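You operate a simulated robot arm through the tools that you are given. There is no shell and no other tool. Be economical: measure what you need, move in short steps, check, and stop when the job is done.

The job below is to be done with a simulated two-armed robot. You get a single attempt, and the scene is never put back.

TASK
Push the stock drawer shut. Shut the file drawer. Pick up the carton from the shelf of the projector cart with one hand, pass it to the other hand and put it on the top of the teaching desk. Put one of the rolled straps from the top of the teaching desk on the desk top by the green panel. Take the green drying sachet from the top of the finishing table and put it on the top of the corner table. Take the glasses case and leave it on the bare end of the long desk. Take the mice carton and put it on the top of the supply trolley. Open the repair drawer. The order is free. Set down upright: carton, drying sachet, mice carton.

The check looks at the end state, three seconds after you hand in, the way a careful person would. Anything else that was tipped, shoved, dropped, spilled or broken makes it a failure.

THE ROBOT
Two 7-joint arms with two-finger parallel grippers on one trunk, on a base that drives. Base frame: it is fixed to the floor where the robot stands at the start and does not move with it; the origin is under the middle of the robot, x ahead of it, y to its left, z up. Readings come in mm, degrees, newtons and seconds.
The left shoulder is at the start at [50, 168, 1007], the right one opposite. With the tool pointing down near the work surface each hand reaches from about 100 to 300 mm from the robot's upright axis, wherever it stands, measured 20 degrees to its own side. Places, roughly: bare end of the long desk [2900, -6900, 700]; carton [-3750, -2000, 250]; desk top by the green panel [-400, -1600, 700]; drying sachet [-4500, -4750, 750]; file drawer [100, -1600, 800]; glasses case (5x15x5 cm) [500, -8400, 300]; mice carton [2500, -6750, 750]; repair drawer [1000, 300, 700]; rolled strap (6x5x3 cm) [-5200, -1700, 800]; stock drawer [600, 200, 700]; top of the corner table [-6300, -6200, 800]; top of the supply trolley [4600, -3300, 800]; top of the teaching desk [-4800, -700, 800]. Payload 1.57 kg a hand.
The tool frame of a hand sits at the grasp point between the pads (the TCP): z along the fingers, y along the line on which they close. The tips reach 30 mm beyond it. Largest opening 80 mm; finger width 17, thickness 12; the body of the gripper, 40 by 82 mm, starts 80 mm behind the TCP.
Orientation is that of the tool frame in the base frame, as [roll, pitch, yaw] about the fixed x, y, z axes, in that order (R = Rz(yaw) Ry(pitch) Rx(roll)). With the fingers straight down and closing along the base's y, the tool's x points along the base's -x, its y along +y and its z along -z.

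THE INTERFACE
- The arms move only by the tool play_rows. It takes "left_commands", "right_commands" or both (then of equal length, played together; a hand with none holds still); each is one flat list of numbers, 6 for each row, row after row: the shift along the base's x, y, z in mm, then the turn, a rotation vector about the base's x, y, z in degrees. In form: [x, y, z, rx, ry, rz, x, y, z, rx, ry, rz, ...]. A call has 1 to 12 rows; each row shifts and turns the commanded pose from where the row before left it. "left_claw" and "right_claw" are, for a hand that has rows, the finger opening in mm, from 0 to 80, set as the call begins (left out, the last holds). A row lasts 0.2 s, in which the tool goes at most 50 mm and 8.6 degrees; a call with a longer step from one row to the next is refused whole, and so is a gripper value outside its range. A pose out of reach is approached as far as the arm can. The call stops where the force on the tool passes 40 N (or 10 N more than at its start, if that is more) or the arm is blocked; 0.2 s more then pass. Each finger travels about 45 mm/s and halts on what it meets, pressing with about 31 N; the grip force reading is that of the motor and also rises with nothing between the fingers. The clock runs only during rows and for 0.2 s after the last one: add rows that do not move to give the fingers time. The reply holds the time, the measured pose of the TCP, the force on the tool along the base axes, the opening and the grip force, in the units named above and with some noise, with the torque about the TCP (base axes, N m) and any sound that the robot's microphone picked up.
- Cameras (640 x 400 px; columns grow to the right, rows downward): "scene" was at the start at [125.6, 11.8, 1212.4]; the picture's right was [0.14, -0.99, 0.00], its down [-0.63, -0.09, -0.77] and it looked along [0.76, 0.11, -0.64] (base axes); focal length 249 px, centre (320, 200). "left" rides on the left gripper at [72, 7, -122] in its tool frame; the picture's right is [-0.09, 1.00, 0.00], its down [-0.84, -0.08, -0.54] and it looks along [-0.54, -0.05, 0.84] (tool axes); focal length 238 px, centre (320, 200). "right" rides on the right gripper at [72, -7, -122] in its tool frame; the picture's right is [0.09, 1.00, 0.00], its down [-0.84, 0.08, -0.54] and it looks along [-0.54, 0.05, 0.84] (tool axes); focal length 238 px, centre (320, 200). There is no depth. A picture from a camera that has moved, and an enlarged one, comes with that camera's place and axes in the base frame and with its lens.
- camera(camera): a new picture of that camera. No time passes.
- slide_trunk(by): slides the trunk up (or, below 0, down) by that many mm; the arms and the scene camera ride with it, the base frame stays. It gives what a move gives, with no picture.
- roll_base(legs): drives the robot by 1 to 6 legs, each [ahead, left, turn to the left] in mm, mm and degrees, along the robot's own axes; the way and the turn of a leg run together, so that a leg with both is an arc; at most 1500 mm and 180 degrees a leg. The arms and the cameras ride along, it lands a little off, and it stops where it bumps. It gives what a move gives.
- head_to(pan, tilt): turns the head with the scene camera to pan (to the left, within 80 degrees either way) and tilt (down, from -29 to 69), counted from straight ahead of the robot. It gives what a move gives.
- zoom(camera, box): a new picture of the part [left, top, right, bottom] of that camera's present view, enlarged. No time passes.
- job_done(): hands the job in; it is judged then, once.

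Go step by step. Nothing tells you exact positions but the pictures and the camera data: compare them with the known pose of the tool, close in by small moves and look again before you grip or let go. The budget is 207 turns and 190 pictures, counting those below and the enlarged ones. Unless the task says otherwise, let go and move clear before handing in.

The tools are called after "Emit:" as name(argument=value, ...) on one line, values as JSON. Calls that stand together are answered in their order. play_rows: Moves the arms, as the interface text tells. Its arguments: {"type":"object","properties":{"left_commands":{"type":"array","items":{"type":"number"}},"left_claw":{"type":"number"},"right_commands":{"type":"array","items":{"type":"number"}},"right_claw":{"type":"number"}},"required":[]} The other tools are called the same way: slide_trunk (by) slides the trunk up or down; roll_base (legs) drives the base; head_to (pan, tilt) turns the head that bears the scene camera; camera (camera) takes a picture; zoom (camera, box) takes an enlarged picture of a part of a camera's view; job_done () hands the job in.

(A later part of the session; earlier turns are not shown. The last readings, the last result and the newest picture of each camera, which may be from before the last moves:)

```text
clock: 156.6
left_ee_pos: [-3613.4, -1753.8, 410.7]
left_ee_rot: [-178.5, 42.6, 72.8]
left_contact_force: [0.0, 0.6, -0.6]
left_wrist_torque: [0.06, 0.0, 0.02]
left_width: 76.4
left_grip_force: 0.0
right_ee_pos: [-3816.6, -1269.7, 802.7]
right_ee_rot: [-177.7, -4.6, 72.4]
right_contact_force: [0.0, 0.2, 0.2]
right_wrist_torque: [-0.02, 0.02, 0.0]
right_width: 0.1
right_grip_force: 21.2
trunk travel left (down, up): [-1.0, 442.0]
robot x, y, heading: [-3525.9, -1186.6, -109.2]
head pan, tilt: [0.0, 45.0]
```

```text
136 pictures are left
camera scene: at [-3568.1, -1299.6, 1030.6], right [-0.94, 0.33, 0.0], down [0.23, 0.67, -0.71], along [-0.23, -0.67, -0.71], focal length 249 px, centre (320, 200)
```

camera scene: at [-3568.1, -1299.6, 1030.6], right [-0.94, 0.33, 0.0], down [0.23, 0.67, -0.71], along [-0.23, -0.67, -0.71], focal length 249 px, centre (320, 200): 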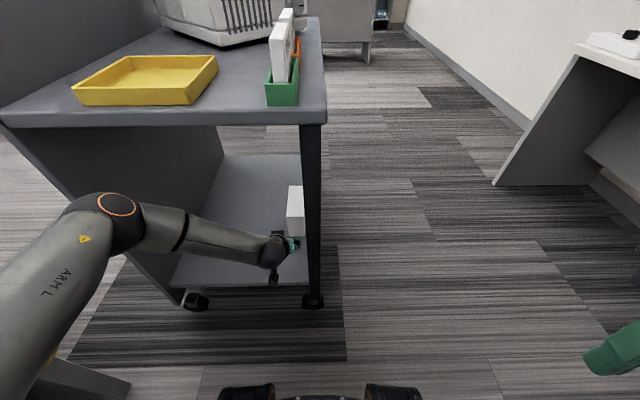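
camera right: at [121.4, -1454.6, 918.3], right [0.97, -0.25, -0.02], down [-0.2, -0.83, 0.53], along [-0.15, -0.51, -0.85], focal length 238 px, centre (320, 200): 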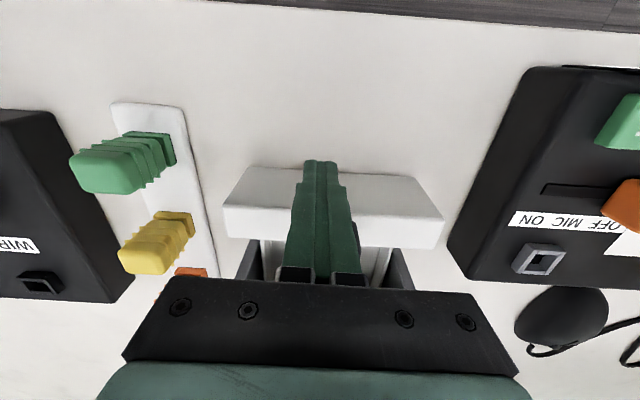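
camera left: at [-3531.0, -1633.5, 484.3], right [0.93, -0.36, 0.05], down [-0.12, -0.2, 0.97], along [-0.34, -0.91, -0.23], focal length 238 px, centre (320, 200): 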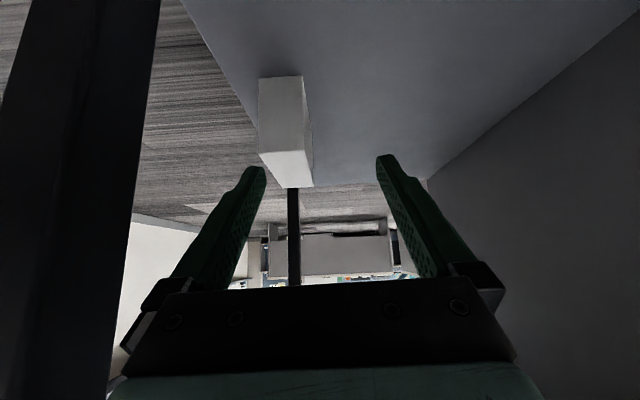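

The arm stretches well. I extend another 100 mm at the same height.

Emit:
play_rows(left_commands=[-8.5, -23.5, 0, 0, 0, 0, -8.5, -23.5, 0, 0, 0, 0, -8.5, -23.5, 0, 0, 0, 0, -8.5, -23.5, 0, 0, 0, 0])

Emit:
camera(camera="left")

Emit:
camera(camera="scene")

```text
clock: 157.6
left_ee_pos: [-3645.7, -1847.8, 411.6]
left_ee_rot: [-178.4, 42.7, 73.0]
left_contact_force: [0.3, -0.1, -0.6]
left_wrist_torque: [0.01, -0.02, 0.0]
left_width: 76.0
left_grip_force: 0.1
right_ee_pos: [-3815.9, -1269.0, 800.6]
right_ee_rot: [-177.7, -4.6, 72.4]
right_contact_force: [-0.5, 0.3, -0.2]
right_wrist_torque: [0.01, -0.02, 0.03]
right_width: 0.2
right_grip_force: 21.3
trunk travel left (down, up): [-1.0, 442.0]
robot x, y, heading: [-3529.9, -1185.6, -109.1]
head pan, tilt: [0.0, 45.0]
```

```text
135 pictures are left
camera left: at [-3596.2, -1720.8, 453.1], right [0.93, -0.37, 0.04], down [-0.13, -0.22, 0.97], along [-0.35, -0.9, -0.25], focal length 238 px, centre (320, 200)
```

left: 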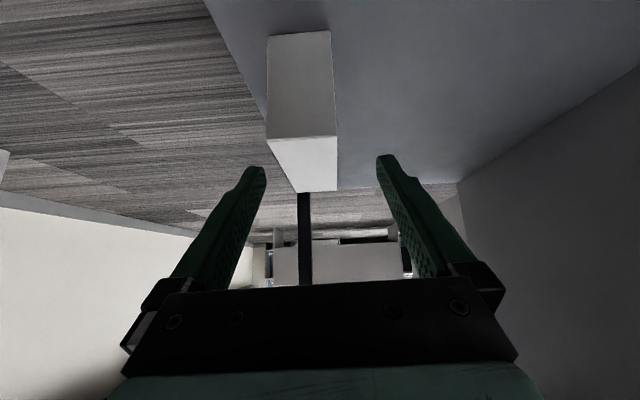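

```text
134 pictures are left
camera scene: at [-3568.1, -1299.6, 1030.6], right [-0.94, 0.33, 0.0], down [0.23, 0.67, -0.71], along [-0.23, -0.67, -0.71], focal length 249 px, centre (320, 200)
```

scene: 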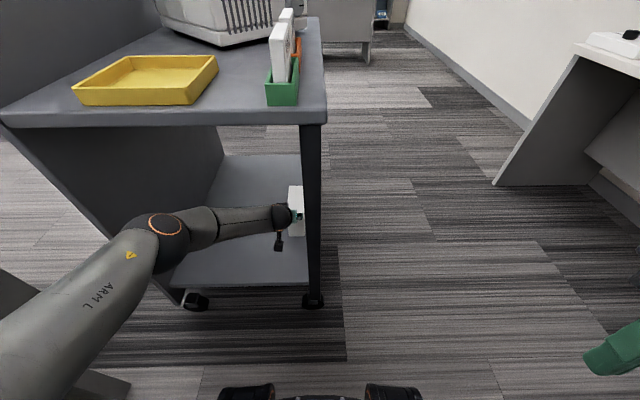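

The arm reaches easily now. I align over the carton's near part and come down close to its top to check centring.

Emit:
play_rows(left_commands=[-15, -27.7, 0, 0, 0, -0.8, -15, -27.7, 0, 0, 0, -0.8, -15, -27.6, 0, 0, 0, -0.8, 0, 0, -20, 0, 0, 0, 0, 0, -20, 0, 0, 0], left_claw=80)

Emit:
camera(camera="left")

```text
clock: 158.8
left_ee_pos: [-3648.1, -1870.0, 395.1]
left_ee_rot: [-178.5, 42.6, 70.5]
left_contact_force: [0.8, 0.9, 0.4]
left_wrist_torque: [0.0, -0.01, 0.01]
left_width: 80.1
left_grip_force: 0.0
left hand out of reach, approached as far as the arm can: row 1, 2, 3, 4, 5
right_ee_pos: [-3815.7, -1269.8, 802.2]
right_ee_rot: [-177.7, -4.6, 72.3]
right_contact_force: [0.3, 0.5, 0.3]
right_wrist_torque: [0.01, -0.01, -0.02]
right_width: 0.0
right_grip_force: 21.1
trunk travel left (down, up): [-1.0, 442.0]
robot x, y, heading: [-3530.0, -1186.2, -109.2]
head pan, tilt: [0.0, 45.0]
```

```text
133 pictures are left
camera left: at [-3592.3, -1745.6, 435.8], right [0.91, -0.41, 0.04], down [-0.14, -0.21, 0.97], along [-0.39, -0.89, -0.25], focal length 238 px, centre (320, 200)
```

left: 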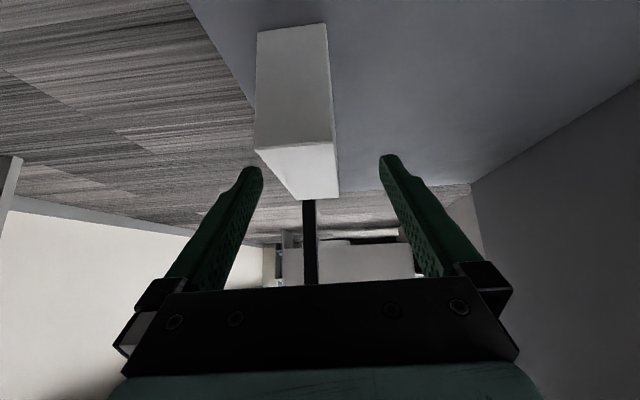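

That's the reach limit. I'll drive 110 mm closer with the elbow still short of the cart edge, then re-align over the carton.

Emit:
play_rows(left_commands=[21, 30, 12, 0, 0, 0, 22, 31, 12, 0, 0, 0])

Emit:
roll_base(legs=[[110, 0, 0]])

Emit:
camera(camera="scene")

```text
clock: 159.4
left_ee_pos: [-3603.7, -1809.8, 419.2]
left_ee_rot: [-178.5, 42.7, 70.6]
left_contact_force: [0.5, -0.3, 0.0]
left_wrist_torque: [-0.01, 0.01, 0.01]
left_width: 79.8
left_grip_force: 0.1
right_ee_pos: [-3816.7, -1270.8, 801.2]
right_ee_rot: [-177.7, -4.6, 72.4]
right_contact_force: [0.2, 0.5, 0.3]
right_wrist_torque: [0.0, -0.02, 0.0]
right_width: 0.0
right_grip_force: 21.4
trunk travel left (down, up): [-1.0, 442.0]
robot x, y, heading: [-3527.5, -1186.3, -109.3]
head pan, tilt: [0.0, 45.0]
```

```text
clock: 160.6
left_ee_pos: [-3641.3, -1911.4, 419.1]
left_ee_rot: [-178.5, 42.5, 70.5]
left_contact_force: [0.2, 0.0, 0.5]
left_wrist_torque: [0.02, -0.01, 0.0]
left_width: 79.8
left_grip_force: 0.1
right_ee_pos: [-3852.6, -1372.4, 801.4]
right_ee_rot: [-177.7, -4.5, 72.3]
right_contact_force: [1.0, 0.9, 0.8]
right_wrist_torque: [0.01, 0.0, -0.03]
right_width: 0.1
right_grip_force: 21.2
trunk travel left (down, up): [-1.0, 442.0]
robot x, y, heading: [-3563.4, -1289.2, -109.2]
head pan, tilt: [0.0, 45.0]
```

```text
132 pictures are left
camera scene: at [-3604.2, -1402.3, 1030.6], right [-0.94, 0.33, 0.0], down [0.23, 0.67, -0.71], along [-0.23, -0.67, -0.71], focal length 249 px, centre (320, 200)
```

scene: 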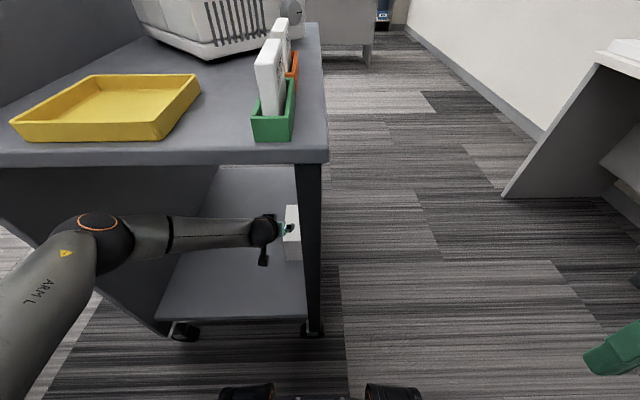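

Good; the hand is free under the top. I move over the carton axis and down near its top.

Emit:
play_rows(left_commands=[-25, -10, -10, 0, 0, 0, -25, -10, -15, 0, 0, 0, 0, 0, -20, 0, 0, 0])

Emit:
camera(camera="left")

```text
clock: 161.4
left_ee_pos: [-3690.7, -1931.5, 373.2]
left_ee_rot: [-178.5, 42.7, 70.5]
left_contact_force: [0.3, 0.0, 0.0]
left_wrist_torque: [0.02, -0.01, 0.0]
left_width: 79.9
left_grip_force: 0.1
right_ee_pos: [-3852.9, -1372.7, 801.2]
right_ee_rot: [-177.8, -4.6, 72.4]
right_contact_force: [0.0, -0.3, 0.0]
right_wrist_torque: [-0.05, 0.02, -0.02]
right_width: 0.0
right_grip_force: 21.0
trunk travel left (down, up): [-1.0, 442.0]
robot x, y, heading: [-3562.2, -1288.1, -109.2]
head pan, tilt: [0.0, 45.0]
```

```text
131 pictures are left
camera left: at [-3635.8, -1807.5, 415.0], right [0.91, -0.41, 0.04], down [-0.14, -0.21, 0.97], along [-0.39, -0.89, -0.25], focal length 238 px, centre (320, 200)
```

left: 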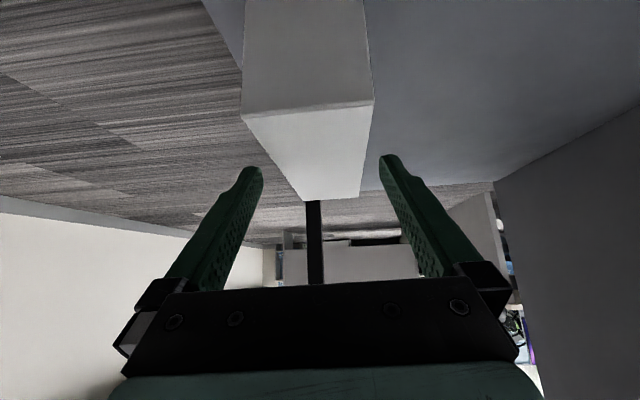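

The fingers are centred on the carton's axis. I descend straight to grip depth.

Emit:
play_rows(left_commands=[0, 0, -15, 0, 0, 0, 0, 0, -15, 0, 0, 0, 0, 0, -15, 0, 0, 0, 0, 0, -15, 0, 0, 0, 0, 0, -12, 0, 0, 0])

Emit:
camera(camera="left")

```text
clock: 162.6
left_ee_pos: [-3676.3, -1923.9, 326.9]
left_ee_rot: [-178.5, 42.6, 70.4]
left_contact_force: [-0.8, 0.3, 0.9]
left_wrist_torque: [-0.01, 0.0, 0.02]
left_width: 80.2
left_grip_force: 0.1
left hand out of reach, approached as far as the arm can: row 2, 3, 4, 5
right_ee_pos: [-3852.2, -1372.2, 802.0]
right_ee_rot: [-177.7, -4.7, 72.4]
right_contact_force: [0.2, 0.3, 0.7]
right_wrist_torque: [0.04, -0.01, 0.04]
right_width: 0.0
right_grip_force: 21.1
trunk travel left (down, up): [-1.0, 442.0]
robot x, y, heading: [-3563.4, -1288.4, -109.4]
head pan, tilt: [0.0, 45.0]
```

```text
130 pictures are left
camera left: at [-3622.6, -1799.4, 368.3], right [0.91, -0.41, 0.04], down [-0.14, -0.21, 0.97], along [-0.39, -0.89, -0.25], focal length 238 px, centre (320, 200)
```

left: 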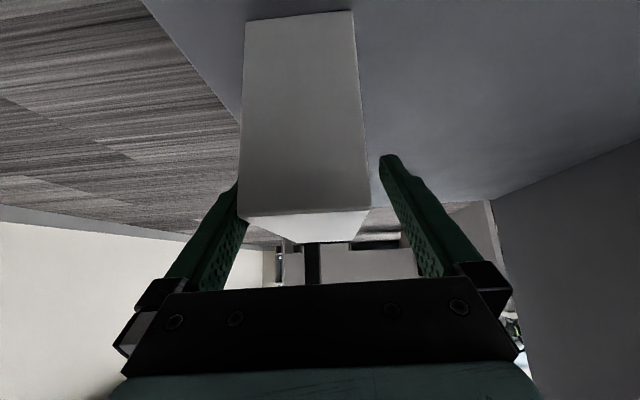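

The hand straddles the carton but ran out of reach a little high and east. I drive 35 mm closer, recentre and go down.

Emit:
play_rows(left_commands=[-3, 12, 6, 0, 0, 0, -9, 3, 0, 0, 0, 0])

Emit:
roll_base(legs=[[35, 0, 0]])

Emit:
camera(camera="left")

```text
clock: 163.2
left_ee_pos: [-3689.9, -1909.3, 332.6]
left_ee_rot: [-178.4, 42.5, 70.5]
left_contact_force: [0.6, 0.0, -0.2]
left_wrist_torque: [0.05, -0.05, 0.02]
left_width: 80.3
left_grip_force: 0.0
right_ee_pos: [-3851.9, -1372.0, 801.8]
right_ee_rot: [-177.6, -4.7, 72.4]
right_contact_force: [-1.4, 0.7, -0.8]
right_wrist_torque: [0.0, -0.03, 0.05]
right_width: 0.2
right_grip_force: 21.3
trunk travel left (down, up): [-1.0, 442.0]
robot x, y, heading: [-3566.7, -1288.3, -109.2]
head pan, tilt: [0.0, 45.0]
```

```text
clock: 164.0
left_ee_pos: [-3703.2, -1942.1, 332.3]
left_ee_rot: [-178.5, 42.6, 70.5]
left_contact_force: [-0.1, -0.8, 0.0]
left_wrist_torque: [0.02, 0.0, -0.01]
left_width: 79.9
left_grip_force: 0.0
right_ee_pos: [-3864.4, -1406.0, 801.8]
right_ee_rot: [-177.7, -4.7, 72.5]
right_contact_force: [0.5, -0.2, 0.3]
right_wrist_torque: [0.05, -0.01, 0.03]
right_width: 0.0
right_grip_force: 21.5
trunk travel left (down, up): [-1.0, 442.0]
robot x, y, heading: [-3580.0, -1321.5, -109.3]
head pan, tilt: [0.0, 45.0]
```

```text
129 pictures are left
camera left: at [-3646.0, -1817.6, 374.4], right [0.91, -0.41, 0.04], down [-0.14, -0.21, 0.97], along [-0.39, -0.89, -0.25], focal length 238 px, centre (320, 200)
```

left: 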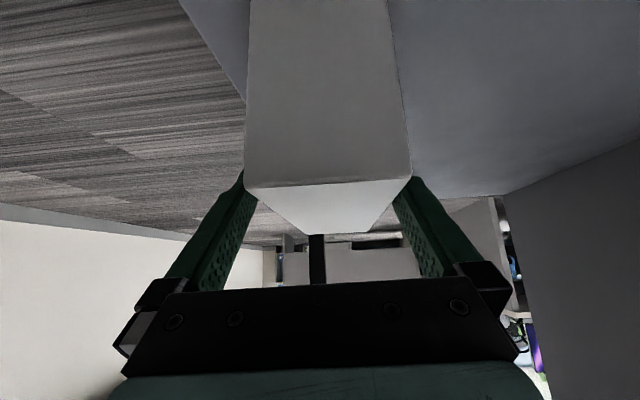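

Well centred now. I descend the last 30 mm and close the fingers.

Emit:
play_rows(left_commands=[1, -1, -12, 0, 0, 0, 1, 1, -12, 0, 0, 0, 0, 0, -8, 0, 0, 0])

Emit:
play_rows(left_commands=[0, 0, 0, 0, 0, 0, 0, 0, 0, 0, 0, 0, 0, 0, 0, 0, 0, 0, 0, 0, 0, 0, 0, 0], left_claw=40)

Emit:
camera(camera="left")

```text
clock: 164.8
left_ee_pos: [-3695.7, -1942.1, 316.6]
left_ee_rot: [-178.5, 42.6, 70.5]
left_contact_force: [0.2, -0.3, 0.7]
left_wrist_torque: [0.01, 0.01, -0.01]
left_width: 80.2
left_grip_force: 0.1
left hand out of reach, approached as far as the arm can: row 2, 3
right_ee_pos: [-3863.8, -1405.5, 801.5]
right_ee_rot: [-177.7, -4.6, 72.3]
right_contact_force: [0.4, -0.9, 1.2]
right_wrist_torque: [0.0, -0.01, 0.02]
right_width: 0.0
right_grip_force: 21.3
trunk travel left (down, up): [-1.0, 442.0]
robot x, y, heading: [-3582.6, -1319.3, -109.5]
head pan, tilt: [0.0, 45.0]
```

```text
clock: 165.8
left_ee_pos: [-3695.6, -1941.9, 317.2]
left_ee_rot: [-178.6, 42.5, 70.4]
left_contact_force: [2.3, -1.2, 0.6]
left_wrist_torque: [-0.06, -0.23, 0.06]
left_width: 65.0
left_grip_force: 31.0
right_ee_pos: [-3864.3, -1405.5, 802.1]
right_ee_rot: [-177.7, -4.6, 72.3]
right_contact_force: [0.0, -0.2, 0.9]
right_wrist_torque: [0.03, 0.01, -0.04]
right_width: 0.0
right_grip_force: 22.2
trunk travel left (down, up): [-1.0, 442.0]
robot x, y, heading: [-3579.3, -1319.1, -109.5]
head pan, tilt: [0.0, 45.0]
```

```text
128 pictures are left
camera left: at [-3640.1, -1817.2, 358.3], right [0.91, -0.41, 0.04], down [-0.14, -0.21, 0.97], along [-0.39, -0.89, -0.25], focal length 238 px, centre (320, 200)
```

left: 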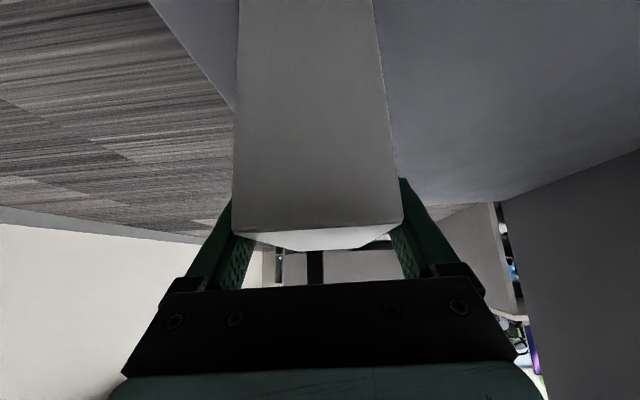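

Gripped at 65 mm width. I lift a little and check how it hangs.

Emit:
play_rows(left_commands=[0, 0, 10, 0, 0, 0, 0, 0, 15, 0, 0, 0, 0, 0, 15, 0, 0, 0, 0, 0, 0, 0, 0, 0])

Emit:
camera(camera="left")

Emit:
zoom(camera="scene", box=[160, 140, 360, 320])

```text
clock: 166.8
left_ee_pos: [-3694.8, -1941.0, 357.0]
left_ee_rot: [-178.5, 42.6, 70.5]
left_contact_force: [0.0, -0.3, -2.6]
left_wrist_torque: [0.11, -0.02, -0.03]
left_width: 65.0
left_grip_force: 30.8
right_ee_pos: [-3864.5, -1406.1, 801.1]
right_ee_rot: [-177.7, -4.6, 72.3]
right_contact_force: [-0.1, 0.4, -0.2]
right_wrist_torque: [0.01, 0.04, 0.01]
right_width: 0.2
right_grip_force: 21.8
trunk travel left (down, up): [-1.0, 442.0]
robot x, y, heading: [-3576.8, -1321.1, -109.3]
head pan, tilt: [0.0, 45.0]
```

```text
127 pictures are left
camera left: at [-3639.8, -1816.9, 398.7], right [0.91, -0.41, 0.04], down [-0.14, -0.21, 0.97], along [-0.39, -0.89, -0.25], focal length 238 px, centre (320, 200)
```

left: 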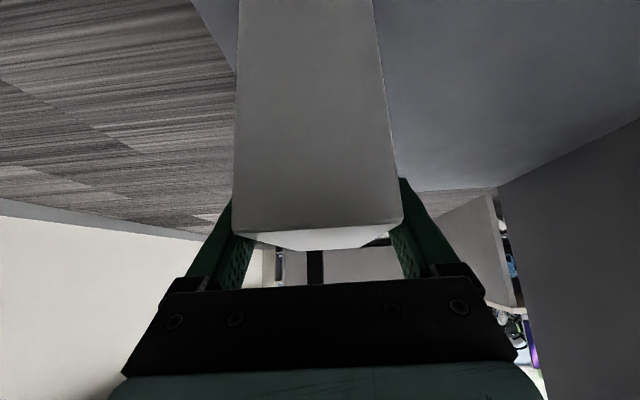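

```text
2.22 times, centred on (260, 230) of scene
camera zoom: at [-3615.8, -1435.5, 1030.5], right [-0.94, 0.33, 0.0], down [0.23, 0.67, -0.71], along [-0.23, -0.67, -0.71], focal length 553 px, centre (453, 133)
```

zoom: 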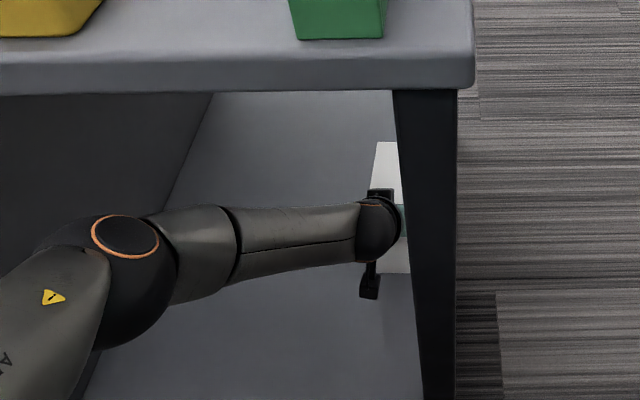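

It's light and hangs level. I lift a bit more, roll back a little, shift east of the post, and then leave the cart.

Emit:
play_rows(left_commands=[0, 0, 15, 0, 0, 0, 4, 12, 15, 0, 0, 0, 14, 0, 10, 0, 0, 0])

Emit:
roll_base(legs=[[-70, 25, 0], [-430, 0, 0]])

Emit:
camera(camera="scene")

```text
clock: 167.6
left_ee_pos: [-3678.6, -1929.4, 396.1]
left_ee_rot: [-178.5, 42.7, 70.5]
left_contact_force: [0.0, 0.4, -2.9]
left_wrist_torque: [0.12, -0.06, -0.01]
left_width: 64.7
left_grip_force: 30.9
right_ee_pos: [-3863.2, -1406.0, 802.1]
right_ee_rot: [-177.8, -4.6, 72.4]
right_contact_force: [0.2, 0.3, -0.4]
right_wrist_torque: [-0.04, 0.03, 0.02]
right_width: 0.0
right_grip_force: 20.9
trunk travel left (down, up): [-1.0, 442.0]
robot x, y, heading: [-3574.3, -1321.6, -109.3]
head pan, tilt: [0.0, 45.0]
```

```text
clock: 170.9
left_ee_pos: [-3490.3, -1470.5, 397.4]
left_ee_rot: [-178.5, 42.7, 70.4]
left_contact_force: [-0.7, -0.7, -3.7]
left_wrist_torque: [0.1, -0.03, -0.03]
left_width: 64.6
left_grip_force: 30.9
right_ee_pos: [-3678.2, -947.8, 801.2]
right_ee_rot: [-177.8, -4.6, 72.3]
right_contact_force: [-0.1, -0.5, -0.5]
right_wrist_torque: [-0.02, -0.02, 0.0]
right_width: 0.1
right_grip_force: 20.7
trunk travel left (down, up): [-1.0, 442.0]
robot x, y, heading: [-3389.3, -866.0, -109.3]
head pan, tilt: [0.0, 45.0]
```

```text
125 pictures are left
camera scene: at [-3428.5, -977.4, 1030.5], right [-0.94, 0.33, 0.0], down [0.24, 0.67, -0.71], along [-0.24, -0.67, -0.71], focal length 249 px, centre (320, 200)
```

scene: 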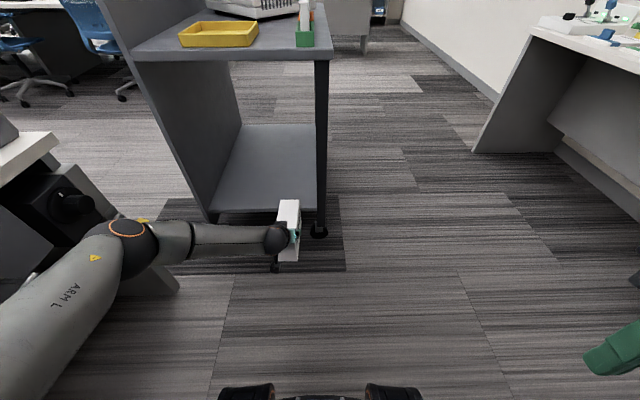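

The carton is out of the cart. I move to free floor, raise the trunk and bring the carton in front of me for the hand-over.

Emit:
roll_base(legs=[[-150, -250, 0]])

Emit:
slide_trunk(by=174)

Emit:
play_rows(left_commands=[0.6, 44, 10, 0, 0, 0, 0.6, 44, 10, 0, 0, 0, 0.6, 44, 10, 0, 0, 0, 0.6, 44, 10, 0, 0, 0, 0.6, 44, 10, 0, 0, 0, 0.6, 44, 10, 0, 0, 0, 0, 0, 38, 0, 0, 0, 0, 0, 38, 0, 0, 0, 0, 0, 38, 0, 0, 0, 0, 0, 38, 0, 0, 0])

Emit:
camera(camera="scene")

```text
clock: 173.6
left_ee_pos: [-3675.7, -1245.7, 396.8]
left_ee_rot: [-178.5, 42.6, 70.3]
left_contact_force: [0.7, -0.1, -2.7]
left_wrist_torque: [0.12, -0.03, -0.01]
left_width: 64.8
left_grip_force: 31.4
right_ee_pos: [-3860.3, -722.3, 801.6]
right_ee_rot: [-177.8, -4.5, 72.1]
right_contact_force: [-0.5, -0.3, -0.1]
right_wrist_torque: [-0.01, 0.01, 0.02]
right_width: 0.1
right_grip_force: 21.3
trunk travel left (down, up): [-1.0, 442.0]
robot x, y, heading: [-3572.2, -637.8, -109.5]
head pan, tilt: [0.0, 45.0]
```

```text
clock: 175.6
left_ee_pos: [-3675.7, -1245.5, 570.9]
left_ee_rot: [-178.5, 42.5, 70.3]
left_contact_force: [0.1, 0.4, -2.6]
left_wrist_torque: [0.1, -0.01, 0.0]
left_width: 64.6
left_grip_force: 30.9
right_ee_pos: [-3860.9, -722.0, 975.8]
right_ee_rot: [-177.6, -4.7, 72.1]
right_contact_force: [0.9, 0.6, -0.9]
right_wrist_torque: [-0.01, -0.01, -0.04]
right_width: 0.2
right_grip_force: 21.2
trunk travel left (down, up): [-175.0, 268.0]
robot x, y, heading: [-3572.9, -638.0, -109.7]
head pan, tilt: [0.0, 45.0]
```

```text
clock: 177.8
left_ee_pos: [-3672.4, -983.2, 781.2]
left_ee_rot: [-178.5, 42.5, 70.1]
left_contact_force: [0.2, -1.1, -2.8]
left_wrist_torque: [0.1, -0.01, 0.01]
left_width: 65.2
left_grip_force: 30.9
right_ee_pos: [-3859.6, -723.0, 976.2]
right_ee_rot: [-177.8, -4.7, 72.1]
right_contact_force: [1.1, 1.0, 1.1]
right_wrist_torque: [-0.04, 0.04, -0.05]
right_width: 0.0
right_grip_force: 20.9
trunk travel left (down, up): [-175.0, 268.0]
robot x, y, heading: [-3571.6, -640.2, -109.8]
head pan, tilt: [0.0, 45.0]
```

```text
124 pictures are left
camera scene: at [-3612.6, -753.3, 1204.5], right [-0.94, 0.34, 0.0], down [0.24, 0.67, -0.71], along [-0.24, -0.67, -0.71], focal length 249 px, centre (320, 200)
```

scene: 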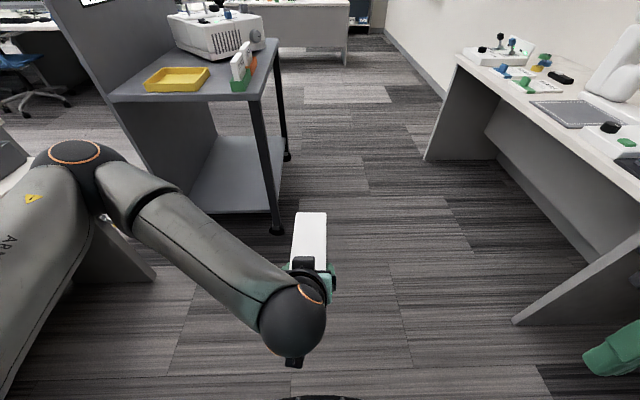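

The carton is held in front at (ahead 357, left 21). I bring the open right hand over the carton's far part.

Emit:
play_rows(right_commands=[-14.9, -41.4, 0, 0, 0, 0, -14.9, -41.4, 0, 0, 0, 0, -14.9, -41.4, 0, 0, 0, 0, -14.9, -41.4, 0, 0, 0, 0, -14.9, -41.4, 0, 0, 0, 0, -14.9, -41.4, 0, 0, 0, 0, 41.2, -14.8, -10, 0, 0, 0, 41.2, -14.8, -10, 0, 0, 0, 41.2, -14.8, -10, 0, 0, 0, 41.2, -14.8, -10, 0, 0, 0, 41.2, -14.8, -10, 0, 0, 0, 41.2, -14.8, -10, 0, 0, 0], right_claw=80)

Emit:
camera(camera="right")

Emit:
camera(camera="scene")

```text
clock: 180.4
left_ee_pos: [-3672.6, -981.7, 781.8]
left_ee_rot: [-178.5, 42.6, 70.1]
left_contact_force: [0.7, 0.2, -2.7]
left_wrist_torque: [0.12, -0.05, 0.06]
left_width: 64.7
left_grip_force: 30.8
right_ee_pos: [-3700.8, -1060.6, 914.4]
right_ee_rot: [-177.7, -4.6, 72.0]
right_contact_force: [0.1, 0.2, 0.1]
right_wrist_torque: [-0.02, -0.02, -0.01]
right_width: 80.3
right_grip_force: 0.1
trunk travel left (down, up): [-175.0, 268.0]
robot x, y, heading: [-3574.8, -640.3, -109.5]
head pan, tilt: [0.0, 45.0]
```

```text
123 pictures are left
camera right: at [-3683.6, -1001.3, 1042.4], right [0.98, -0.22, -0.03], down [-0.18, -0.86, 0.47], along [-0.13, -0.45, -0.88], focal length 238 px, centre (320, 200)
```

right: 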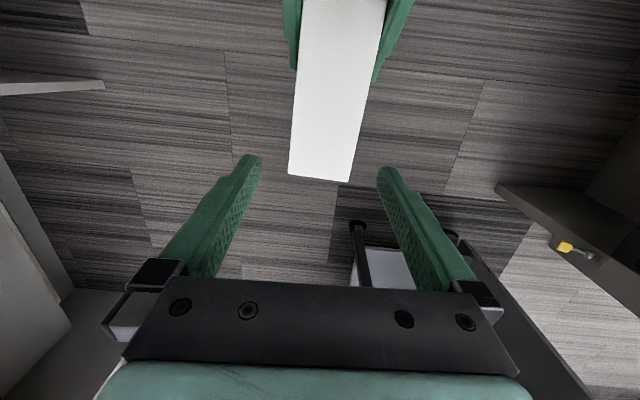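

```text
122 pictures are left
camera scene: at [-3612.4, -753.4, 1204.5], right [-0.94, 0.34, 0.0], down [0.24, 0.67, -0.71], along [-0.24, -0.67, -0.71], focal length 249 px, centre (320, 200)
```

scene: 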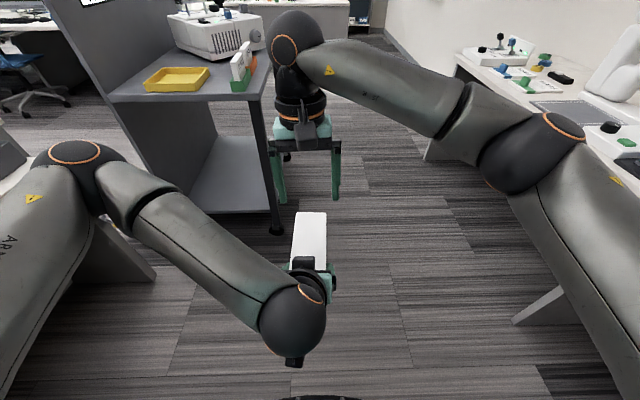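

The right hand is in line over the far part of the carton. I rotate 2°, descend and look.

Emit:
play_rows(right_commands=[0, 0, -25, 0, 0, -1, -0.5, 0, -25, 0, 0, -1, -0.5, 0, -25, 0, 0, 0, 0, 0, -25, 0, 0, 0])

Emit:
camera(camera="right")

```text
clock: 181.4
left_ee_pos: [-3672.9, -981.3, 782.6]
left_ee_rot: [-178.4, 42.6, 70.3]
left_contact_force: [-0.6, -0.6, -2.8]
left_wrist_torque: [0.1, -0.05, 0.02]
left_width: 64.8
left_grip_force: 31.3
right_ee_pos: [-3703.5, -1060.6, 815.6]
right_ee_rot: [-177.8, -4.6, 70.1]
right_contact_force: [0.3, -0.4, -0.5]
right_wrist_torque: [0.03, 0.0, 0.03]
right_width: 80.0
right_grip_force: 0.0
trunk travel left (down, up): [-175.0, 268.0]
robot x, y, heading: [-3574.7, -638.0, -109.9]
head pan, tilt: [0.0, 45.0]
```

```text
121 pictures are left
camera right: at [-3683.4, -1001.5, 943.4], right [0.97, -0.25, -0.03], down [-0.21, -0.86, 0.47], along [-0.14, -0.45, -0.88], focal length 238 px, centre (320, 200)
```

right: 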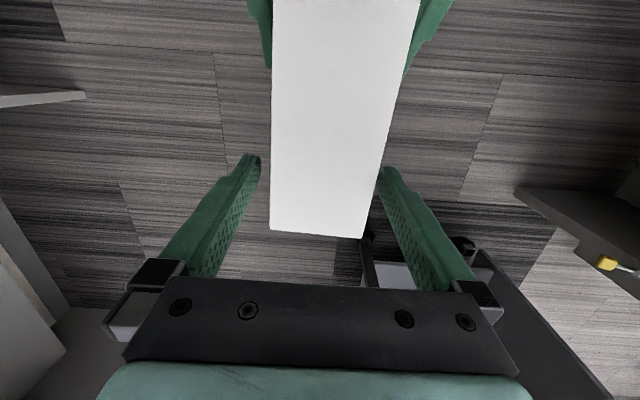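

It's centred within a couple of millimetres. I go down the rest and close the right hand while the left still holds.

Emit:
play_rows(right_commands=[1.5, -0.5, -18, 0, 0, 0, 0, 0, -16, 0, 0, 0])

Emit:
play_rows(right_commands=[0, 0, 0, 0, 0, 0, 0, 0, 0, 0, 0, 0, 0, 0, 0, 0, 0, 0, 0, 0, 0, 0, 0, 0], right_claw=40)

Emit:
camera(camera="right")

```text
clock: 182.0
left_ee_pos: [-3672.7, -982.1, 781.2]
left_ee_rot: [-178.5, 42.5, 70.1]
left_contact_force: [0.0, -0.6, -3.5]
left_wrist_torque: [0.1, -0.06, -0.03]
left_width: 64.7
left_grip_force: 31.4
right_ee_pos: [-3703.3, -1060.9, 782.4]
right_ee_rot: [-177.8, -4.6, 70.1]
right_contact_force: [0.5, 0.4, -0.3]
right_wrist_torque: [-0.02, 0.02, 0.02]
right_width: 80.0
right_grip_force: 0.1
trunk travel left (down, up): [-175.0, 268.0]
robot x, y, heading: [-3574.9, -638.8, -109.5]
head pan, tilt: [0.0, 45.0]
```

```text
clock: 183.0
left_ee_pos: [-3673.7, -982.7, 783.2]
left_ee_rot: [-178.3, 42.6, 70.4]
left_contact_force: [2.4, 0.2, -1.1]
left_wrist_torque: [0.25, 0.95, 0.39]
left_width: 65.1
left_grip_force: 30.7
right_ee_pos: [-3704.0, -1059.6, 782.2]
right_ee_rot: [-177.7, -4.6, 70.1]
right_contact_force: [-3.1, 0.6, -0.5]
right_wrist_torque: [-0.3, -0.95, -0.16]
right_width: 65.7
right_grip_force: 31.2
trunk travel left (down, up): [-175.0, 268.0]
robot x, y, heading: [-3572.1, -642.3, -109.5]
head pan, tilt: [0.0, 45.0]
```

```text
120 pictures are left
camera right: at [-3682.2, -1001.6, 909.6], right [0.97, -0.25, -0.03], down [-0.21, -0.86, 0.47], along [-0.14, -0.45, -0.88], focal length 238 px, centre (320, 200)
```

right: 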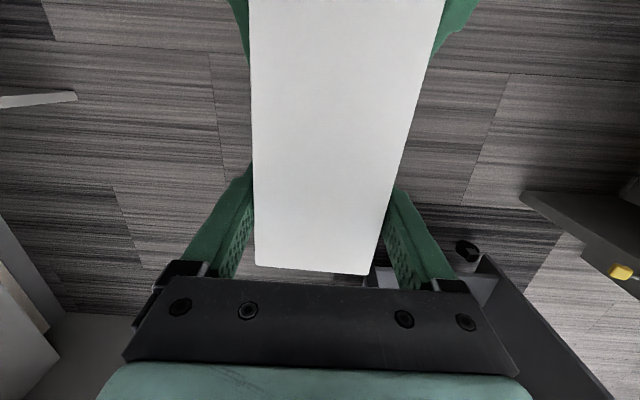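

Both hands hold it. I open the left hand and draw it back along its own axis.

Emit:
play_rows(left_commands=[0, 0, 0, 0, 0, 0, 0, 0, 0, 0, 0, 0, 8, 22.5, 25.7, 0, 0, 0, 8, 22.5, 25.7, 0, 0, 0, 8, 22.5, 25.7, 0, 0, 0, 8, 22.5, 25.7, 0, 0, 0, 25, 10, 20, 0, 0, 0, 35, -10, 20, 0, 0, 0, 35, -10, 20, 0, 0, 0], left_claw=80)

Emit:
camera(camera="scene")

```text
clock: 184.5
left_ee_pos: [-3600.2, -945.6, 853.0]
left_ee_rot: [167.9, 42.7, 72.9]
left_contact_force: [0.5, 0.1, -0.6]
left_wrist_torque: [0.0, -0.03, -0.01]
left_width: 80.1
left_grip_force: 0.1
left hand out of reach, approached as far as the arm can: row 7
right_ee_pos: [-3702.8, -1060.2, 780.9]
right_ee_rot: [-177.7, -4.7, 70.2]
right_contact_force: [-0.9, 0.6, 0.2]
right_wrist_torque: [-0.13, 0.06, -0.04]
right_width: 64.9
right_grip_force: 30.8
trunk travel left (down, up): [-175.0, 268.0]
robot x, y, heading: [-3574.5, -636.2, -109.6]
head pan, tilt: [0.0, 45.0]
stopped in row 7 (left hand): the arm was blocked; the commanded pose is now the measured one
```

```text
119 pictures are left
camera scene: at [-3612.6, -753.6, 1204.5], right [-0.94, 0.34, 0.0], down [0.24, 0.67, -0.71], along [-0.24, -0.67, -0.71], focal length 249 px, centre (320, 200)
```

scene: 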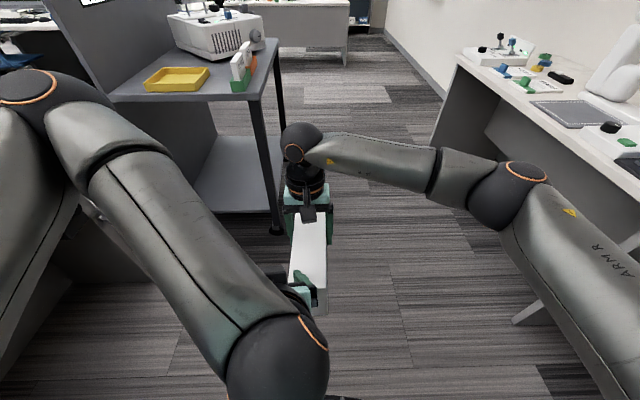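

The right hand holds the carton securely. I swing the left arm outward and unpitch it.

Emit:
play_rows(left_commands=[28, -10, 0, 7.5, -2.7, 0, 28, -10, 10, 7.5, -2.7, 0, 28, -10, 20, 7.5, -2.7, 0, 20, -20, 20, 7.5, -2.7, 0, 10, -20, 20, 7.5, -2.7, 0, 0, 0, 20, 0, 0, 0])

Emit:
camera(camera="scene")

```text
clock: 185.9
left_ee_pos: [-3486.6, -1012.7, 942.7]
left_ee_rot: [166.4, 2.8, 71.8]
left_contact_force: [0.1, 0.0, 0.5]
left_wrist_torque: [0.0, 0.02, 0.03]
left_width: 80.2
left_grip_force: 0.1
right_ee_pos: [-3702.9, -1060.0, 781.2]
right_ee_rot: [-177.7, -4.5, 70.2]
right_contact_force: [0.1, 0.7, 0.2]
right_wrist_torque: [-0.14, 0.07, -0.03]
right_width: 65.3
right_grip_force: 31.0
trunk travel left (down, up): [-175.0, 268.0]
robot x, y, heading: [-3572.5, -638.1, -109.7]
head pan, tilt: [0.0, 45.0]
```

```text
118 pictures are left
camera scene: at [-3612.6, -753.3, 1204.5], right [-0.94, 0.34, 0.0], down [0.24, 0.67, -0.71], along [-0.24, -0.67, -0.71], focal length 249 px, centre (320, 200)
```

scene: 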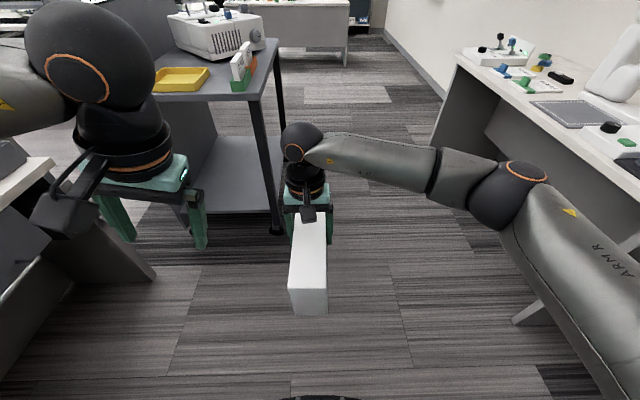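

The carton hangs level from the right hand. I straighten the left wrist, turn to face the teaching desk and look for a free spot.

Emit:
play_rows(left_commands=[0, 0, 20, 2.3, 6.4, 0, 0, 0, 20, 2.3, 6.4, 0])

Emit:
roll_base(legs=[[0, 0, -90]])

Emit:
head_to(pan=0, tilt=30)

Emit:
camera(camera="scene")

```text
clock: 186.5
left_ee_pos: [-3487.7, -1013.9, 982.6]
left_ee_rot: [-179.9, 2.3, 72.3]
left_contact_force: [0.5, 0.5, -0.6]
left_wrist_torque: [0.0, 0.0, -0.03]
left_width: 80.1
left_grip_force: 0.1
right_ee_pos: [-3702.7, -1061.2, 782.1]
right_ee_rot: [-177.7, -4.5, 70.0]
right_contact_force: [0.2, 0.3, -0.7]
right_wrist_torque: [-0.11, 0.04, 0.01]
right_width: 64.7
right_grip_force: 30.6
trunk travel left (down, up): [-175.0, 268.0]
robot x, y, heading: [-3571.6, -640.6, -109.5]
head pan, tilt: [0.0, 45.0]
```

```text
clock: 190.7
left_ee_pos: [-3950.0, -719.9, 981.7]
left_ee_rot: [-179.9, 2.4, -18.3]
left_contact_force: [-0.2, 0.3, 0.2]
left_wrist_torque: [0.03, -0.02, -0.02]
left_width: 80.1
left_grip_force: 0.2
right_ee_pos: [-3992.9, -504.3, 781.3]
right_ee_rot: [-177.6, -4.6, -20.6]
right_contact_force: [0.1, -1.0, -0.5]
right_wrist_torque: [0.03, 0.09, 0.01]
right_width: 65.0
right_grip_force: 31.1
trunk travel left (down, up): [-175.0, 268.0]
robot x, y, heading: [-3571.1, -641.3, 159.6]
head pan, tilt: [0.0, 45.0]
```

```text
clock: 191.5
left_ee_pos: [-3949.5, -720.3, 983.2]
left_ee_rot: [-180.0, 2.3, -18.3]
left_contact_force: [-0.5, 0.5, -0.5]
left_wrist_torque: [0.02, -0.01, 0.0]
left_width: 79.9
left_grip_force: 0.0
right_ee_pos: [-3993.2, -503.3, 783.6]
right_ee_rot: [-177.7, -4.5, -20.6]
right_contact_force: [-1.0, 0.3, -0.2]
right_wrist_torque: [0.06, 0.16, -0.02]
right_width: 64.7
right_grip_force: 31.2
trunk travel left (down, up): [-175.0, 268.0]
robot x, y, heading: [-3574.7, -639.6, 159.9]
head pan, tilt: [0.0, 30.0]
```

```text
117 pictures are left
camera scene: at [-3694.3, -593.6, 1227.1], right [0.35, 0.94, 0.0], down [0.47, -0.17, -0.87], along [-0.81, 0.3, -0.5], focal length 249 px, centre (320, 200)
```

scene: 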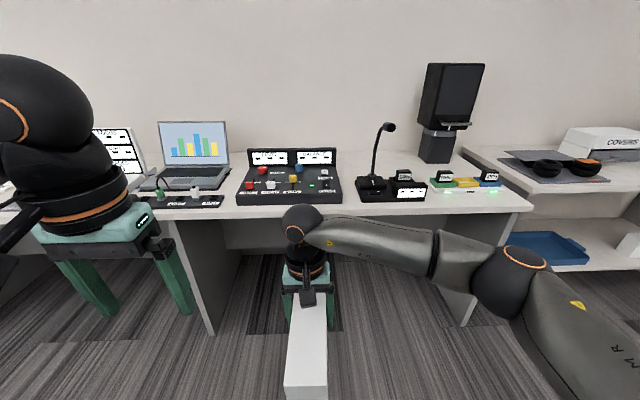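

The teaching desk is the long run ahead (2.6 m with a middle leg). I look left along it for free space and the straps.

Emit:
head_to(pan=48, tilt=25)

Emit:
camera(camera="scene")

```text
clock: 192.7
left_ee_pos: [-3948.5, -720.3, 983.0]
left_ee_rot: [-179.8, 2.4, -18.3]
left_contact_force: [0.3, 0.5, -0.4]
left_wrist_torque: [-0.02, 0.02, 0.0]
left_width: 79.9
left_grip_force: 0.1
right_ee_pos: [-3992.3, -504.2, 781.3]
right_ee_rot: [-177.7, -4.6, -20.7]
right_contact_force: [-0.8, -0.8, -0.2]
right_wrist_torque: [0.04, 0.1, 0.03]
right_width: 64.4
right_grip_force: 31.1
trunk travel left (down, up): [-175.0, 268.0]
robot x, y, heading: [-3570.4, -640.7, 159.7]
head pan, tilt: [48.0, 25.0]
```

```text
116 pictures are left
camera scene: at [-3691.1, -667.7, 1235.1], right [-0.46, 0.89, 0.0], down [0.37, 0.2, -0.91], along [-0.8, -0.42, -0.42], focal length 249 px, centre (320, 200)
```

scene: 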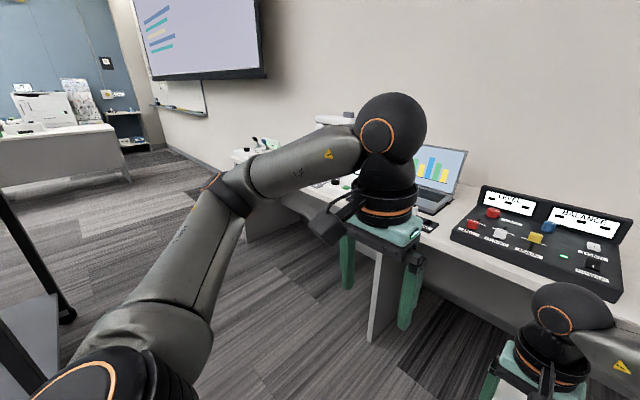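

I raise the carton, then move over to face the southern half of the desk.

Emit:
play_rows(right_commands=[0, 0, 45, 0, 0, 0, 0, 0, 45, 0, 0, 0, 0, 0, 45, 0, 0, 0], left_commands=[0, 0, 30, 0, 0, 0, 0, 0, 30, 0, 0, 0, 0, 0, 30, 0, 0, 0])

Emit:
roll_base(legs=[[230, 0, 0], [0, 850, 0]])

Emit:
head_to(pan=0, tilt=30)

Emit:
camera(camera="scene")

```text
clock: 193.4
left_ee_pos: [-3948.0, -721.1, 1073.5]
left_ee_rot: [-179.9, 2.5, -18.4]
left_contact_force: [1.1, -0.4, 0.0]
left_wrist_torque: [0.0, 0.05, 0.01]
left_width: 80.3
left_grip_force: 0.0
right_ee_pos: [-3992.9, -505.4, 918.5]
right_ee_rot: [-177.6, -4.5, -20.5]
right_contact_force: [-0.4, 0.3, -2.9]
right_wrist_torque: [0.05, 0.14, -0.02]
right_width: 64.9
right_grip_force: 30.4
trunk travel left (down, up): [-175.0, 268.0]
robot x, y, heading: [-3574.7, -637.8, 159.6]
head pan, tilt: [48.0, 25.0]
```

```text
clock: 202.6
left_ee_pos: [-4465.3, -1435.2, 1072.5]
left_ee_rot: [-179.9, 2.4, -18.6]
left_contact_force: [0.1, -0.1, -0.9]
left_wrist_torque: [0.04, -0.01, -0.05]
left_width: 79.9
left_grip_force: 0.1
right_ee_pos: [-4509.1, -1218.8, 916.6]
right_ee_rot: [-177.7, -4.6, -20.7]
right_contact_force: [-0.3, -0.7, -2.0]
right_wrist_torque: [0.06, 0.15, 0.04]
right_width: 64.7
right_grip_force: 31.0
trunk travel left (down, up): [-175.0, 268.0]
robot x, y, heading: [-4086.7, -1356.6, 159.5]
head pan, tilt: [48.0, 25.0]
```

```text
clock: 203.8
left_ee_pos: [-4465.1, -1436.0, 1072.5]
left_ee_rot: [-179.9, 2.4, -18.4]
left_contact_force: [0.5, 0.1, 0.0]
left_wrist_torque: [-0.01, 0.0, -0.01]
left_width: 79.6
left_grip_force: 0.0
right_ee_pos: [-4508.7, -1219.9, 916.7]
right_ee_rot: [-177.6, -4.7, -20.8]
right_contact_force: [-0.6, 0.2, -2.7]
right_wrist_torque: [0.04, 0.13, -0.02]
right_width: 64.8
right_grip_force: 31.1
trunk travel left (down, up): [-175.0, 268.0]
robot x, y, heading: [-4090.7, -1355.0, 159.3]
head pan, tilt: [0.0, 30.0]
```

```text
115 pictures are left
camera scene: at [-4209.7, -1310.1, 1227.1], right [0.35, 0.94, 0.0], down [0.47, -0.17, -0.87], along [-0.81, 0.3, -0.5], focal length 249 px, centre (320, 200)
```

scene: 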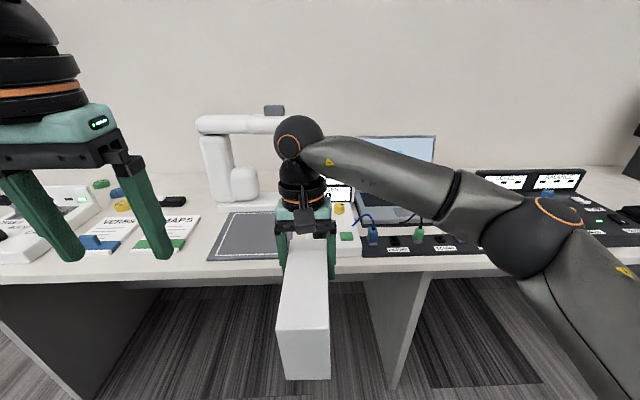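

Several small items lie left of centre; I zoom on them and on the desk's free areas.

Emit:
zoom(camera="scene", box=[0, 160, 220, 290])

Emit:
zoom(camera="scene", box=[190, 110, 400, 280])

```text
2.91 times, centred on (110, 225) of scene
camera zoom: at [-4209.7, -1310.1, 1227.1], right [0.35, 0.94, 0.0], down [0.47, -0.17, -0.87], along [-0.81, 0.3, -0.5], focal length 724 px, centre (931, 127)
```

zoom: 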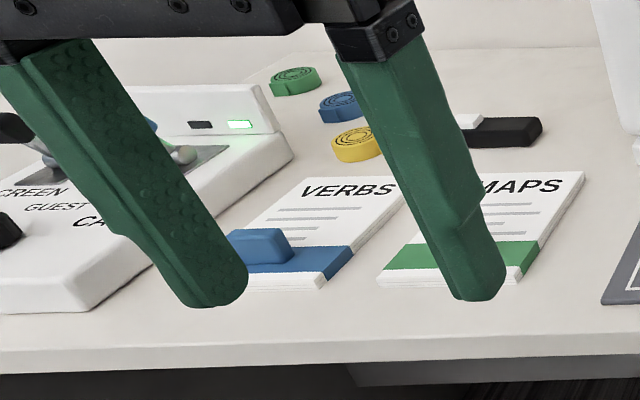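

```text
2.35 times, centred on (295, 195) of scene
camera zoom: at [-4209.7, -1310.1, 1227.1], right [0.35, 0.94, 0.0], down [0.47, -0.17, -0.87], along [-0.81, 0.3, -0.5], focal length 585 px, centre (379, 212)
```

zoom: 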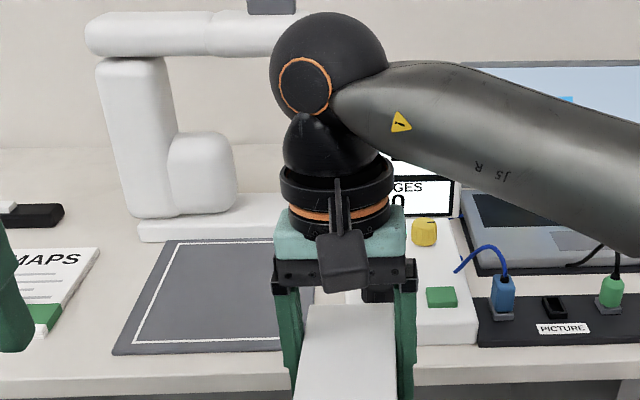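

Three rolled straps (green, blue, yellow) lie at the back left. For the carton I'll use the bare strip between the MAPS booklet and the grey pad; I line up with it.

Emit:
roll_base(legs=[[0, 295, 0], [190, 0, 0]])

Emit:
head_to(pan=0, tilt=45)

Emit:
camera(camera="scene")

Emit:
camera(camera="right")

```text
clock: 208.1
left_ee_pos: [-4747.3, -1644.2, 1072.5]
left_ee_rot: [-180.0, 2.4, -18.5]
left_contact_force: [-0.7, 0.4, 1.0]
left_wrist_torque: [0.03, -0.04, 0.02]
left_width: 80.0
left_grip_force: 0.0
right_ee_pos: [-4791.4, -1429.2, 916.6]
right_ee_rot: [-177.7, -4.6, -20.9]
right_contact_force: [-0.5, 0.2, -2.7]
right_wrist_torque: [0.06, 0.13, -0.01]
right_width: 64.9
right_grip_force: 31.6
trunk travel left (down, up): [-175.0, 268.0]
robot x, y, heading: [-4370.2, -1565.9, 159.8]
head pan, tilt: [0.0, 30.0]
```

```text
clock: 208.9
left_ee_pos: [-4747.3, -1643.9, 1072.1]
left_ee_rot: [-179.9, 2.3, -18.6]
left_contact_force: [-0.9, -0.2, 0.8]
left_wrist_torque: [0.02, -0.01, -0.03]
left_width: 80.0
left_grip_force: 0.0
right_ee_pos: [-4790.8, -1427.3, 917.3]
right_ee_rot: [-177.7, -4.6, -20.8]
right_contact_force: [-0.1, -0.1, -2.7]
right_wrist_torque: [0.04, 0.13, -0.03]
right_width: 64.7
right_grip_force: 30.9
trunk travel left (down, up): [-175.0, 268.0]
robot x, y, heading: [-4368.2, -1563.9, 159.3]
head pan, tilt: [0.0, 45.0]
```

```text
112 pictures are left
camera scene: at [-4483.2, -1522.2, 1204.6], right [0.35, 0.94, 0.0], down [0.66, -0.25, -0.71], along [-0.66, 0.25, -0.71], focal length 249 px, centre (320, 200)
```

scene: 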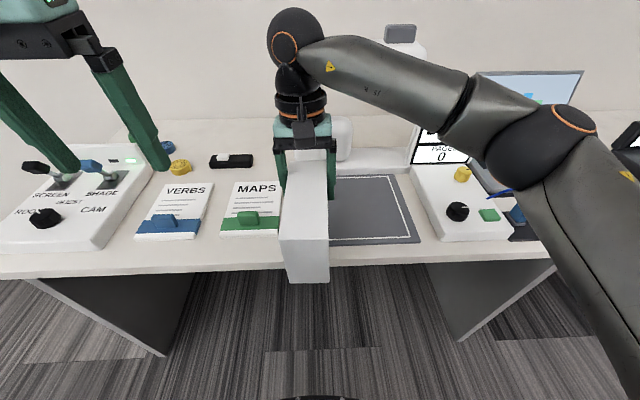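

```text
111 pictures are left
camera right: at [-4731.5, -1448.6, 1045.1], right [-0.27, -0.96, -0.03], down [-0.86, 0.22, 0.47], along [-0.45, 0.15, -0.88], focal length 238 px, centre (320, 200)
```

right: 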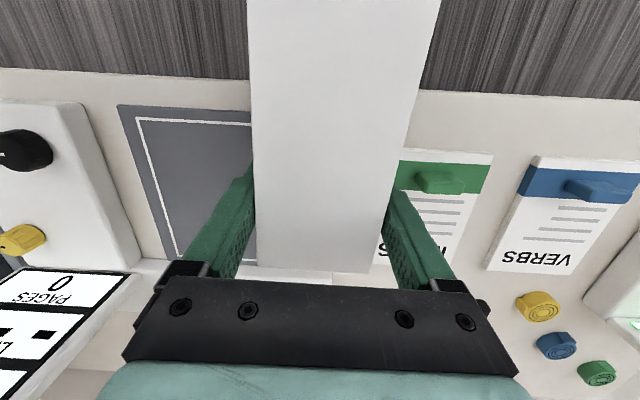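

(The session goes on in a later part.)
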